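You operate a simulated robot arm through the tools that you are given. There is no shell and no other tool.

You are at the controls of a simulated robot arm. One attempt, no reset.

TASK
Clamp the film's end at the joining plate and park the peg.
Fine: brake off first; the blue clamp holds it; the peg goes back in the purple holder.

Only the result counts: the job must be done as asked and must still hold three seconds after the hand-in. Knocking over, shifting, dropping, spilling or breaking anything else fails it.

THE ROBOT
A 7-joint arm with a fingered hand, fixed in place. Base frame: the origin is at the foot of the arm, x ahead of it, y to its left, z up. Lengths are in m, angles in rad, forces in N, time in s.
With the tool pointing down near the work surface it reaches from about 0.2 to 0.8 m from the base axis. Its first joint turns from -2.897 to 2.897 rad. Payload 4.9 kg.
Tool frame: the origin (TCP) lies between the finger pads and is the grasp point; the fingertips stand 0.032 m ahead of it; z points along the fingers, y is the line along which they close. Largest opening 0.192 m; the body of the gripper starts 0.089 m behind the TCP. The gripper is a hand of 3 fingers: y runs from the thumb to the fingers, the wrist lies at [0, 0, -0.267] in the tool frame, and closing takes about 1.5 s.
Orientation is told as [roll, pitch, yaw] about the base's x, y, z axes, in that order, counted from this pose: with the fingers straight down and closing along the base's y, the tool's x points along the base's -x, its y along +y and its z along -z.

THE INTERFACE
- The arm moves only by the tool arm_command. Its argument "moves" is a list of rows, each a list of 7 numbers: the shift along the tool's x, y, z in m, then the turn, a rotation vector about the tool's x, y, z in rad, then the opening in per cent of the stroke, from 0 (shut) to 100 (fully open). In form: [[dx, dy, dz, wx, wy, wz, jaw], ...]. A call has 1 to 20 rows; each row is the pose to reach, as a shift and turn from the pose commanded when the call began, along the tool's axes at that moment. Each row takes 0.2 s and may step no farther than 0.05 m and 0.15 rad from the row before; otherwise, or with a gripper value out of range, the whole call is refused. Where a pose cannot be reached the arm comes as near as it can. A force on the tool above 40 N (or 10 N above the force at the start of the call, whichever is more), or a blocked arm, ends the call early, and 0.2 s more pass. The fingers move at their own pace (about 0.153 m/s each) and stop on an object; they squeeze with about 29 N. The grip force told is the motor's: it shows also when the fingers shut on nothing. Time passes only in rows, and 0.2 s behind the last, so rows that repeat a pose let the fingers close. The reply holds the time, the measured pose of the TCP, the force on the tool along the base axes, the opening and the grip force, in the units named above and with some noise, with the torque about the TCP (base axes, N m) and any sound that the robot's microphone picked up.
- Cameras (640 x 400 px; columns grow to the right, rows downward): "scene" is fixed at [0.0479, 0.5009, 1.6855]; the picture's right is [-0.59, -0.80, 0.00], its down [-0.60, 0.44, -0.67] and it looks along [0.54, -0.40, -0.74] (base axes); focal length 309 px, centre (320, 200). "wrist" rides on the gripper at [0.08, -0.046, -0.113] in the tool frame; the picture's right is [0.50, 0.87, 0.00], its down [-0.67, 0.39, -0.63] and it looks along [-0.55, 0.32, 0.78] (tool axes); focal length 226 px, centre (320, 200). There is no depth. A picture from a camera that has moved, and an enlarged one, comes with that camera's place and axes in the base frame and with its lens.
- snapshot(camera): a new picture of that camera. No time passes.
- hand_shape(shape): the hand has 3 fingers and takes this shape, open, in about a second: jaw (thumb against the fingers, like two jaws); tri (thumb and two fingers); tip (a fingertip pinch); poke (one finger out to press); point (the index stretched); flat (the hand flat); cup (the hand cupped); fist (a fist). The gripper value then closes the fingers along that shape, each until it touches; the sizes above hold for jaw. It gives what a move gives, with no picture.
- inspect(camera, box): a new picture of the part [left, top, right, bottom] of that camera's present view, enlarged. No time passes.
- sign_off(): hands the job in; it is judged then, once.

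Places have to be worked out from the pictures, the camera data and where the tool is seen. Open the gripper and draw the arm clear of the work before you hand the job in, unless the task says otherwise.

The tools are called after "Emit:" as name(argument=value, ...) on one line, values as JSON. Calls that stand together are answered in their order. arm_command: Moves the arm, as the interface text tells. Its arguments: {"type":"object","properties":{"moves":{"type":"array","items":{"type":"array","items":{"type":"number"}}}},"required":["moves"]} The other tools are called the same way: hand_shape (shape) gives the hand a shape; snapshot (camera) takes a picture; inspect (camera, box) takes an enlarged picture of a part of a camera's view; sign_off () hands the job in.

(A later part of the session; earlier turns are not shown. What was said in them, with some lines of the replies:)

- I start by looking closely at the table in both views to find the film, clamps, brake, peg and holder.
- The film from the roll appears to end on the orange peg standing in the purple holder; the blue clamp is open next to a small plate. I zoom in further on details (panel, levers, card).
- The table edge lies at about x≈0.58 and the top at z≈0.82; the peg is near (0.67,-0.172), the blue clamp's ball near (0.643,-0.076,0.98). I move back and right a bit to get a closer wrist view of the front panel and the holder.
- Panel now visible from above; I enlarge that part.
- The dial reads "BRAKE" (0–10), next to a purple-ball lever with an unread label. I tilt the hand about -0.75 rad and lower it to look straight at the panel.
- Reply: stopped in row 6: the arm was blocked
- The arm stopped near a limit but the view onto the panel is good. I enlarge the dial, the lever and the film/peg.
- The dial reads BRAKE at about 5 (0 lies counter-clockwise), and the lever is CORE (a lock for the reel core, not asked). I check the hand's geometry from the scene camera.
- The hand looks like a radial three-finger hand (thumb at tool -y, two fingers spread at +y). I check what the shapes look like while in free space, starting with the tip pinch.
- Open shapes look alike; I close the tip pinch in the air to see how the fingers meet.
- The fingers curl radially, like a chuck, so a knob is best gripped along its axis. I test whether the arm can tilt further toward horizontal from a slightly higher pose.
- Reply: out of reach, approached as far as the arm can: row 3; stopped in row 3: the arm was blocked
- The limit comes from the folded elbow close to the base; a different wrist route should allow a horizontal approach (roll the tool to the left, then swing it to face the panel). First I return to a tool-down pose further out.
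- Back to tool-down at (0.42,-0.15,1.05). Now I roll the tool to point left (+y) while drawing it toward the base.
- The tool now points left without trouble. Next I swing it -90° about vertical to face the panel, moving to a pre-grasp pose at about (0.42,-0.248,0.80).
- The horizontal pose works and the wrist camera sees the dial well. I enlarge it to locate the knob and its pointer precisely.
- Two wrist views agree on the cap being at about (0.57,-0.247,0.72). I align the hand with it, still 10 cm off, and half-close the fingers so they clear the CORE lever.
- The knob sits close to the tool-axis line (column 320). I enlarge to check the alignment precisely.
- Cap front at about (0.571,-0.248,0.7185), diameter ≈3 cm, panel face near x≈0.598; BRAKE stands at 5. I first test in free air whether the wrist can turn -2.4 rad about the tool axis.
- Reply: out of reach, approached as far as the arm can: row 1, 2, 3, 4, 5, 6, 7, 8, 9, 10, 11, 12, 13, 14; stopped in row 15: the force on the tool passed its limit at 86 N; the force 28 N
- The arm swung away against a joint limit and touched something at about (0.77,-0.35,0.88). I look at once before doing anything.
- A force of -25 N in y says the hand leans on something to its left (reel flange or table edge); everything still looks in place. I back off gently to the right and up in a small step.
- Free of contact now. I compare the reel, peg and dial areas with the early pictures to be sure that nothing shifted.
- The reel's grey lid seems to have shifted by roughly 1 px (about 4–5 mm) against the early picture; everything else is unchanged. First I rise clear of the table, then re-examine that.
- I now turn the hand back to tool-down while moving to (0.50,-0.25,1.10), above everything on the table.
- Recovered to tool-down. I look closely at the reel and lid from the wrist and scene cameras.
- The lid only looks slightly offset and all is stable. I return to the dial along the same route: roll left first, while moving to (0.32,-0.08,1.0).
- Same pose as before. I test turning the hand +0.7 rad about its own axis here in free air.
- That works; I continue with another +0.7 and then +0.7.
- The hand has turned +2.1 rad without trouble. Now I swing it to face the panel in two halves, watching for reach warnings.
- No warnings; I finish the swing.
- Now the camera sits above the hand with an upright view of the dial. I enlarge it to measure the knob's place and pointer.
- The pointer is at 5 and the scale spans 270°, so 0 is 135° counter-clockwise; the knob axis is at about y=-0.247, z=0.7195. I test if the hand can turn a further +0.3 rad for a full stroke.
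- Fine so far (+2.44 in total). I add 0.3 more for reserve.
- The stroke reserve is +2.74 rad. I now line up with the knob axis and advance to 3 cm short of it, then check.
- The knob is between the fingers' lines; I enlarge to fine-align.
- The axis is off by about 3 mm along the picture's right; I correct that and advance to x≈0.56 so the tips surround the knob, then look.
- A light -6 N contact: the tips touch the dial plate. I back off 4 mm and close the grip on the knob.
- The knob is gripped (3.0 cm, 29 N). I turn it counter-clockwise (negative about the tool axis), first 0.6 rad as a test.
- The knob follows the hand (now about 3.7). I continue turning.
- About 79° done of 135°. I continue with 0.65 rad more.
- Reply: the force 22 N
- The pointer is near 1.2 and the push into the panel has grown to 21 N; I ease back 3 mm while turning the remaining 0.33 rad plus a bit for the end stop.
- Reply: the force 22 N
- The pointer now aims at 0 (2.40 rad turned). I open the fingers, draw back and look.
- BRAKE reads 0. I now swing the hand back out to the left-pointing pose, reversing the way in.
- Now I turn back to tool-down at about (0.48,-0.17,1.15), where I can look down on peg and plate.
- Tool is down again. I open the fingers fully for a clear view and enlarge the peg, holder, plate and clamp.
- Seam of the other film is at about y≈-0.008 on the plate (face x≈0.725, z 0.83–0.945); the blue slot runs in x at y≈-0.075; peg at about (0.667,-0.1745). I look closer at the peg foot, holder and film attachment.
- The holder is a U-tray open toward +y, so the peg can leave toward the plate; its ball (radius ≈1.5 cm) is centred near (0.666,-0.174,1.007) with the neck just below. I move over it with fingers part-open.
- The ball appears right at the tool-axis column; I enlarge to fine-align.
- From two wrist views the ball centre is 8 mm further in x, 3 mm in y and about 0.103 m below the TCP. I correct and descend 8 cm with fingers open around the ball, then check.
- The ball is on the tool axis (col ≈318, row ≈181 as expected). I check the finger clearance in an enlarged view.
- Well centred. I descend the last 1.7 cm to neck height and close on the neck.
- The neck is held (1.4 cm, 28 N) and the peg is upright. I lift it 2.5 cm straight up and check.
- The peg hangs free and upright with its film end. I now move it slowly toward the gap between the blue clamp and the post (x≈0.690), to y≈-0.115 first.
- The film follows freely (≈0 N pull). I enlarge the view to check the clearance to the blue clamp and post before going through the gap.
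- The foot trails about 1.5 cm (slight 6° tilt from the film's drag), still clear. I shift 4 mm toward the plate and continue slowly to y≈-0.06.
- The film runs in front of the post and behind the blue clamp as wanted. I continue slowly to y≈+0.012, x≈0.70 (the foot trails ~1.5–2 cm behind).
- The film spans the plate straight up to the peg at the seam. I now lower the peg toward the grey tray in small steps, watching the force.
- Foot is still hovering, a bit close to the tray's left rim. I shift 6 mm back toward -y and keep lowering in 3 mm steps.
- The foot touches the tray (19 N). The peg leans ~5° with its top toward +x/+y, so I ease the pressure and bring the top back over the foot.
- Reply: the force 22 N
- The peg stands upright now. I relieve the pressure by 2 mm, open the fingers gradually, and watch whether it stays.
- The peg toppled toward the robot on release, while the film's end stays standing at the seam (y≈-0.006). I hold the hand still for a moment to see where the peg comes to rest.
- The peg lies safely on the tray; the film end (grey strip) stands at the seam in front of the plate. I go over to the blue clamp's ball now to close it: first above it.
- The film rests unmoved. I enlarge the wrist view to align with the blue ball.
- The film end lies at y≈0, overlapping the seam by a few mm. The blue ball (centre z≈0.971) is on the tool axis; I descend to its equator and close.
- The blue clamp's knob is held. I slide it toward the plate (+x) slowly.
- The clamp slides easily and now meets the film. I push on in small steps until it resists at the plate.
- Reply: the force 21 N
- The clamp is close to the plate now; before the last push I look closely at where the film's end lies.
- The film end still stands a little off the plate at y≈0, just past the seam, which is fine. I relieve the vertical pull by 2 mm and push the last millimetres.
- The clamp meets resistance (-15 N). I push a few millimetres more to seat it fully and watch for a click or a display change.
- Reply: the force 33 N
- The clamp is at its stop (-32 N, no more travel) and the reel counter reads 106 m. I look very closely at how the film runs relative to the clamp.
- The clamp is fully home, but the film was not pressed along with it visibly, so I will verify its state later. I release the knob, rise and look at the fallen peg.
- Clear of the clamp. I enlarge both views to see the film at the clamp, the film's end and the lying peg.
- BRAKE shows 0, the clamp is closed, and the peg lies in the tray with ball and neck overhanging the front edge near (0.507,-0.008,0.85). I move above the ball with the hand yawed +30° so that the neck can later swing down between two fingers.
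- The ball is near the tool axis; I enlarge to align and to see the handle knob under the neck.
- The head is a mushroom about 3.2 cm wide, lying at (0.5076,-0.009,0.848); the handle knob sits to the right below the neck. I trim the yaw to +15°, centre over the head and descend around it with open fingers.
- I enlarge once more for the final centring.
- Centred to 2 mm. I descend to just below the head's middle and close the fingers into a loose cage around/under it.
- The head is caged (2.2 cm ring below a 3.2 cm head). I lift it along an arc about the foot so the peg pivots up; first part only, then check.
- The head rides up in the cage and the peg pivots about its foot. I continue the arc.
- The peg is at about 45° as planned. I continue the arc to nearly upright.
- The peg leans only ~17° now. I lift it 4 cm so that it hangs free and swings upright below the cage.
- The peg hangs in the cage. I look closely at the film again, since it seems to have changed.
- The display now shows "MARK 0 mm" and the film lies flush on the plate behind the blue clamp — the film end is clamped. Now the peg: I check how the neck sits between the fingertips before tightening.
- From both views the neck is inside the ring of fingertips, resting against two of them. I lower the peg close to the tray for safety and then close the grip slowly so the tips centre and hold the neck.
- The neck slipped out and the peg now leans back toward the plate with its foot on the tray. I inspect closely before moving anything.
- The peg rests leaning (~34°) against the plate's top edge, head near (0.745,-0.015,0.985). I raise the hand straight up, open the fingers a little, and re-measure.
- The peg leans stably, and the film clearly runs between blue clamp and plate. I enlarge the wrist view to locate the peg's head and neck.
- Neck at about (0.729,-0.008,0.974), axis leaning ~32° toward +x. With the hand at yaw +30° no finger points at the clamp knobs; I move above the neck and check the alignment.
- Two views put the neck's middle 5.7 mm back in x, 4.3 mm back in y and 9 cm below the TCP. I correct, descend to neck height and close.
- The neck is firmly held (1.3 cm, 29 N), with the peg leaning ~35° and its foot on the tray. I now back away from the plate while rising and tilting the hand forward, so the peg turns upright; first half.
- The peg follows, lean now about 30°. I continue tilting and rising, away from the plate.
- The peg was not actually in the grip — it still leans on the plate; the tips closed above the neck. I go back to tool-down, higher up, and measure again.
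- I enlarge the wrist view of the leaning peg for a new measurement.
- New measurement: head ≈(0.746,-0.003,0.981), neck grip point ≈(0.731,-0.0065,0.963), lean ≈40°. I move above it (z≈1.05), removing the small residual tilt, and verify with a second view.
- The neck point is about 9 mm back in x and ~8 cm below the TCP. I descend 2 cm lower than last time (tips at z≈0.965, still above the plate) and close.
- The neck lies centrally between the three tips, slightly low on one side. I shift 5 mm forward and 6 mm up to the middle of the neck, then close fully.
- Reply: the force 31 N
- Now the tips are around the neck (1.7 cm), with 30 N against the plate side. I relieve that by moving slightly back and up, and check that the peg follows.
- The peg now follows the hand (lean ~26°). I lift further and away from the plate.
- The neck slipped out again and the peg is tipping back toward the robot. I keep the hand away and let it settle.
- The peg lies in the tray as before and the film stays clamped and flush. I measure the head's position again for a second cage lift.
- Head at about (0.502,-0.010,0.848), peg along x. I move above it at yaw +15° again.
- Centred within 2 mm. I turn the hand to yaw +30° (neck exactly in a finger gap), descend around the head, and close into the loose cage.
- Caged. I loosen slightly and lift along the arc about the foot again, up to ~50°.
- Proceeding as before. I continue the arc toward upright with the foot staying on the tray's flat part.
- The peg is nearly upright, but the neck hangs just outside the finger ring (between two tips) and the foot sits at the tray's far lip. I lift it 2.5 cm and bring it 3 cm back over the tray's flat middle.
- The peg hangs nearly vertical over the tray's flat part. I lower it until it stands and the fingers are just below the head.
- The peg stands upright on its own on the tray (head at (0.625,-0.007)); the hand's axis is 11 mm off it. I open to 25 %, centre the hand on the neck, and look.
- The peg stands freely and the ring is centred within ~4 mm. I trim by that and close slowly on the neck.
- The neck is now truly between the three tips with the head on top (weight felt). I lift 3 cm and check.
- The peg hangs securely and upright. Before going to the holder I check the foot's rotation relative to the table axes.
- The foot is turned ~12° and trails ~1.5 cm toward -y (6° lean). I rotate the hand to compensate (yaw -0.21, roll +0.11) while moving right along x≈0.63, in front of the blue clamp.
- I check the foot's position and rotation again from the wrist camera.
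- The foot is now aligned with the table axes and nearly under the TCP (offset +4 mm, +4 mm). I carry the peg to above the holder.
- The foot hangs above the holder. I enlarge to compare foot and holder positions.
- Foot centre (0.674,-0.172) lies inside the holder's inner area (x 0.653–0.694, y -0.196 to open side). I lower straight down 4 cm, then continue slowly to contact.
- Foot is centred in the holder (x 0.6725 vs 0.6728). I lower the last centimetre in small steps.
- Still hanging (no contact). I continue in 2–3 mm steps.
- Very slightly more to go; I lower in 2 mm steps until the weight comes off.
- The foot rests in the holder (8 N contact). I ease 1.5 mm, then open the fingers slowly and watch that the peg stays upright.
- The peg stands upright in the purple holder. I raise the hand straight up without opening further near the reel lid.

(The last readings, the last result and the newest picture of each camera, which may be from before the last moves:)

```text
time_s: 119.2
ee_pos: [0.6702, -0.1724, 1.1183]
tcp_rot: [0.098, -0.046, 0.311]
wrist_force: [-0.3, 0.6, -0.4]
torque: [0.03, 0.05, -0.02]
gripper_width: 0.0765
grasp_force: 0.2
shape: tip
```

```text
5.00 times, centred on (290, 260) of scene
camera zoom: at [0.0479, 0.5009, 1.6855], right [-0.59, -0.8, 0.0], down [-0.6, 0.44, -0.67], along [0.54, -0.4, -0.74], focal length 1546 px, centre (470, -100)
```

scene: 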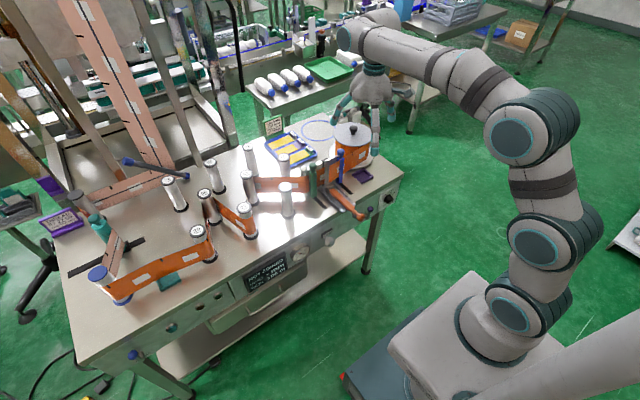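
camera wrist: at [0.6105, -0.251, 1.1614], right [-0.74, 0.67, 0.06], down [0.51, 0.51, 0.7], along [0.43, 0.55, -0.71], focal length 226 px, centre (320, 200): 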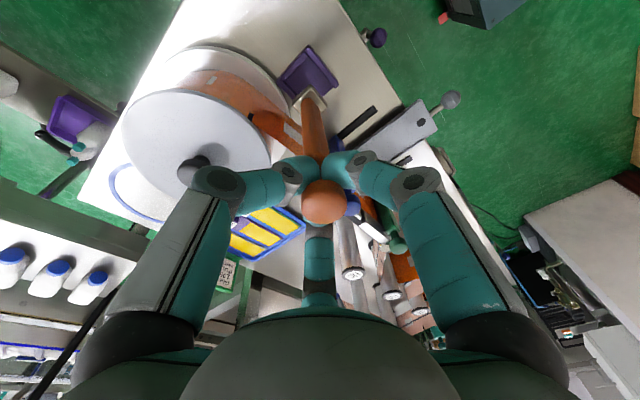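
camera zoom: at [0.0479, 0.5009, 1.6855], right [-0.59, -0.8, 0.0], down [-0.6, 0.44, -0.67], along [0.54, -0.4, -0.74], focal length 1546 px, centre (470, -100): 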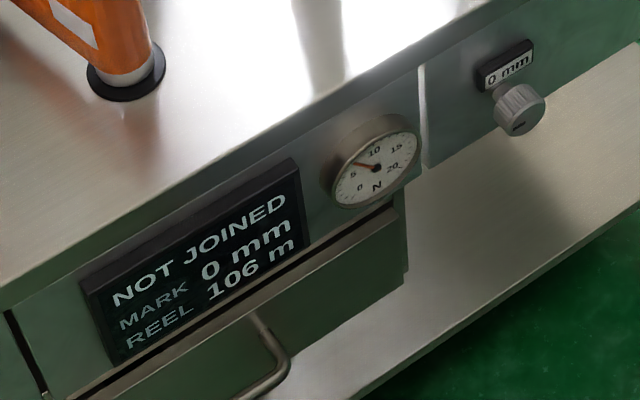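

Peg parked, film clamped (MARK 0 mm), brake at 0. I draw the arm well clear, level the hand, and compare the scene with the start.

Emit:
arm_command(moves=[[0.0, 0.0, -0.04, 0, 0, 0, 60], [0.03, 0.01, -0.06, 0.02, 0.01, 0, 80], [0.07, 0.02, -0.07, 0.05, 0.03, 0, 100], [0.11, 0.03, -0.08, 0.08, 0.05, 0, 100], [0.15, 0.04, -0.08, 0.08, 0.05, 0, 100], [0.19, 0.05, -0.08, 0.08, 0.05, 0, 100], [0.22, 0.06, -0.08, 0.08, 0.05, 0, 100]])

Emit:
snapshot(camera="scene")

Emit:
inspect(camera="scene", box=[220, 100, 420, 225])

Emit:
snapshot(camera="wrist")

```text
time_s: 120.8
ee_pos: [0.4406, -0.1942, 1.193]
tcp_rot: [0.016, 0.003, 0.314]
wrist_force: [-0.9, 0.7, -1.2]
torque: [-0.01, 0.0, -0.01]
gripper_width: 0.1918
grasp_force: 0.0
shape: tip
```

```text
taken
```

scene: 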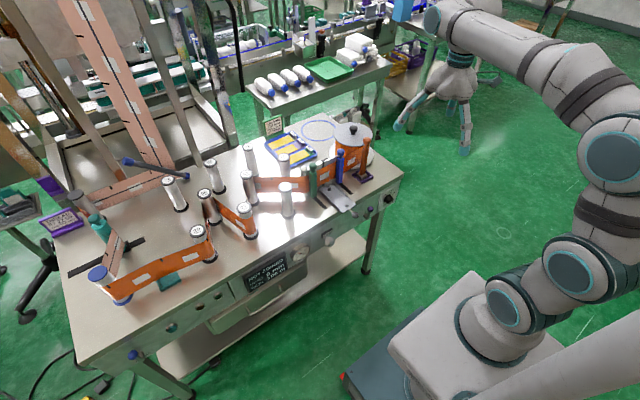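

```text
3.20 times, centred on (320, 162) of scene
camera zoom: at [0.0479, 0.5009, 1.6855], right [-0.59, -0.8, 0.0], down [-0.6, 0.44, -0.67], along [0.54, -0.4, -0.74], focal length 989 px, centre (320, 320)
```

zoom: 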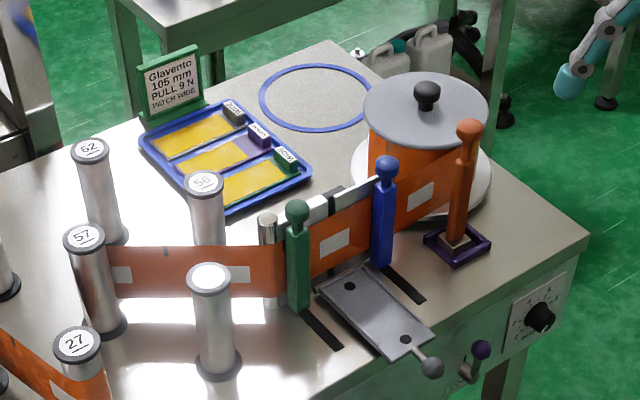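

```text
taken
camera wrist: at [0.3805, -0.262, 1.3044], right [-0.74, 0.67, 0.02], down [0.52, 0.57, 0.64], along [0.42, 0.48, -0.77], focal length 226 px, centre (320, 200)
```

wrist: 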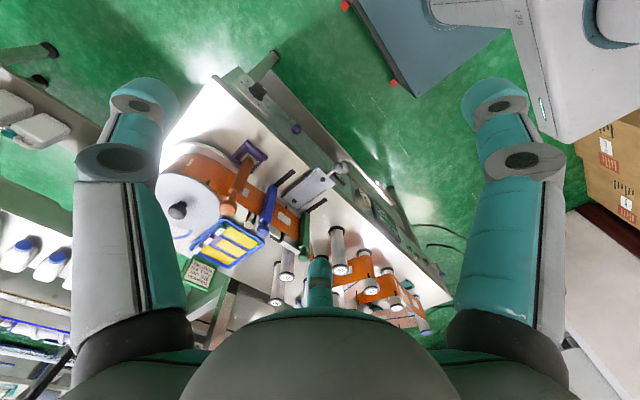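

All other items match the starting picture. A last close look at the peg in its holder, the clamp and the dial before handing in.

Emit:
inspect(camera="scene", box=[345, 155, 385, 190])

Emit:
inspect(camera="wrist", box=[210, 120, 330, 260])

Emit:
inspect(camera="scene", box=[300, 145, 400, 225])

```text
11.43 times, centred on (365, 172) of scene
camera zoom: at [0.0479, 0.5009, 1.6855], right [-0.59, -0.8, 0.0], down [-0.6, 0.44, -0.67], along [0.54, -0.4, -0.74], focal length 3533 px, centre (-194, 514)
```

zoom: 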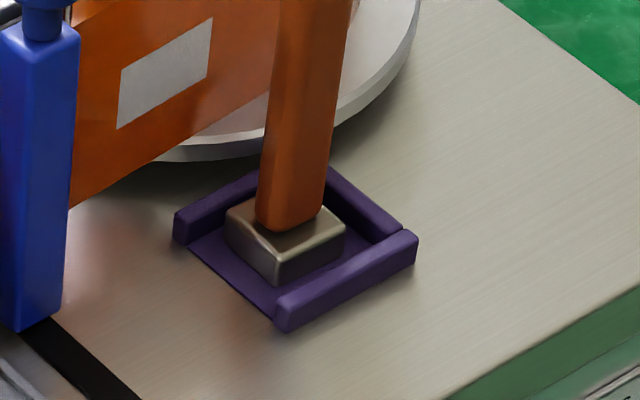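

```text
2.86 times, centred on (270, 190) of wrist
camera zoom: at [0.3805, -0.262, 1.3044], right [-0.74, 0.67, 0.02], down [0.52, 0.57, 0.64], along [0.42, 0.48, -0.77], focal length 646 px, centre (463, 229)
```

zoom: 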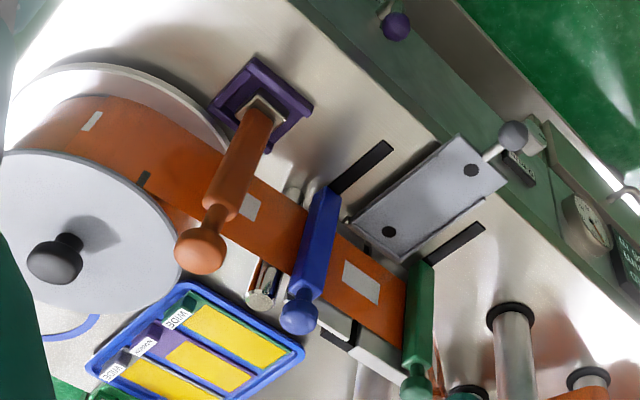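

```text
5.00 times, centred on (350, 185) of scene
camera zoom: at [0.0479, 0.5009, 1.6855], right [-0.59, -0.8, 0.0], down [-0.6, 0.44, -0.67], along [0.54, -0.4, -0.74], focal length 1546 px, centre (170, 275)
```

zoom: 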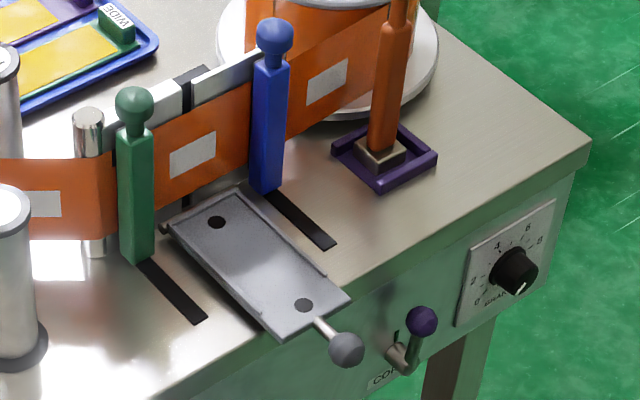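

Peg upright in the purple holder, film end held flush by the blue clamp, brake at 0, the arm clear with the hand open, everything else in place. I hand the job in.

Emit:
sign_off()

```text
The job is handed in.
```

The film's end is clamped at the joining plate by the blue clamp, and the peg is back upright in the purple holder. The job is handed in; I have not seen a verdict.

- **Brake:** I turned the BRAKE dial from 5 to 0 before touching the film.
- **Film:** It lies flush on the plate behind the blue clamp. The panel display, which showed "MARK – mm" at the start, now reads "MARK 0 mm".
- **Peg:** It fell onto the grey tray twice after slipping free, once when I let go of it to work the clamp and once when I was picking it up again. It stood upright in the holder in my last pictures.
- **Contact to know about:** While I was setting up the approach to the dial, the arm swung out of control. It hit something near the reel and the table's right side with 86 N. The reel's lid looked about 5 mm off right afterwards but was back in its starting position in the final pictures.

Everything else on the table matched the starting picture, and the arm was drawn clear with the hand open.
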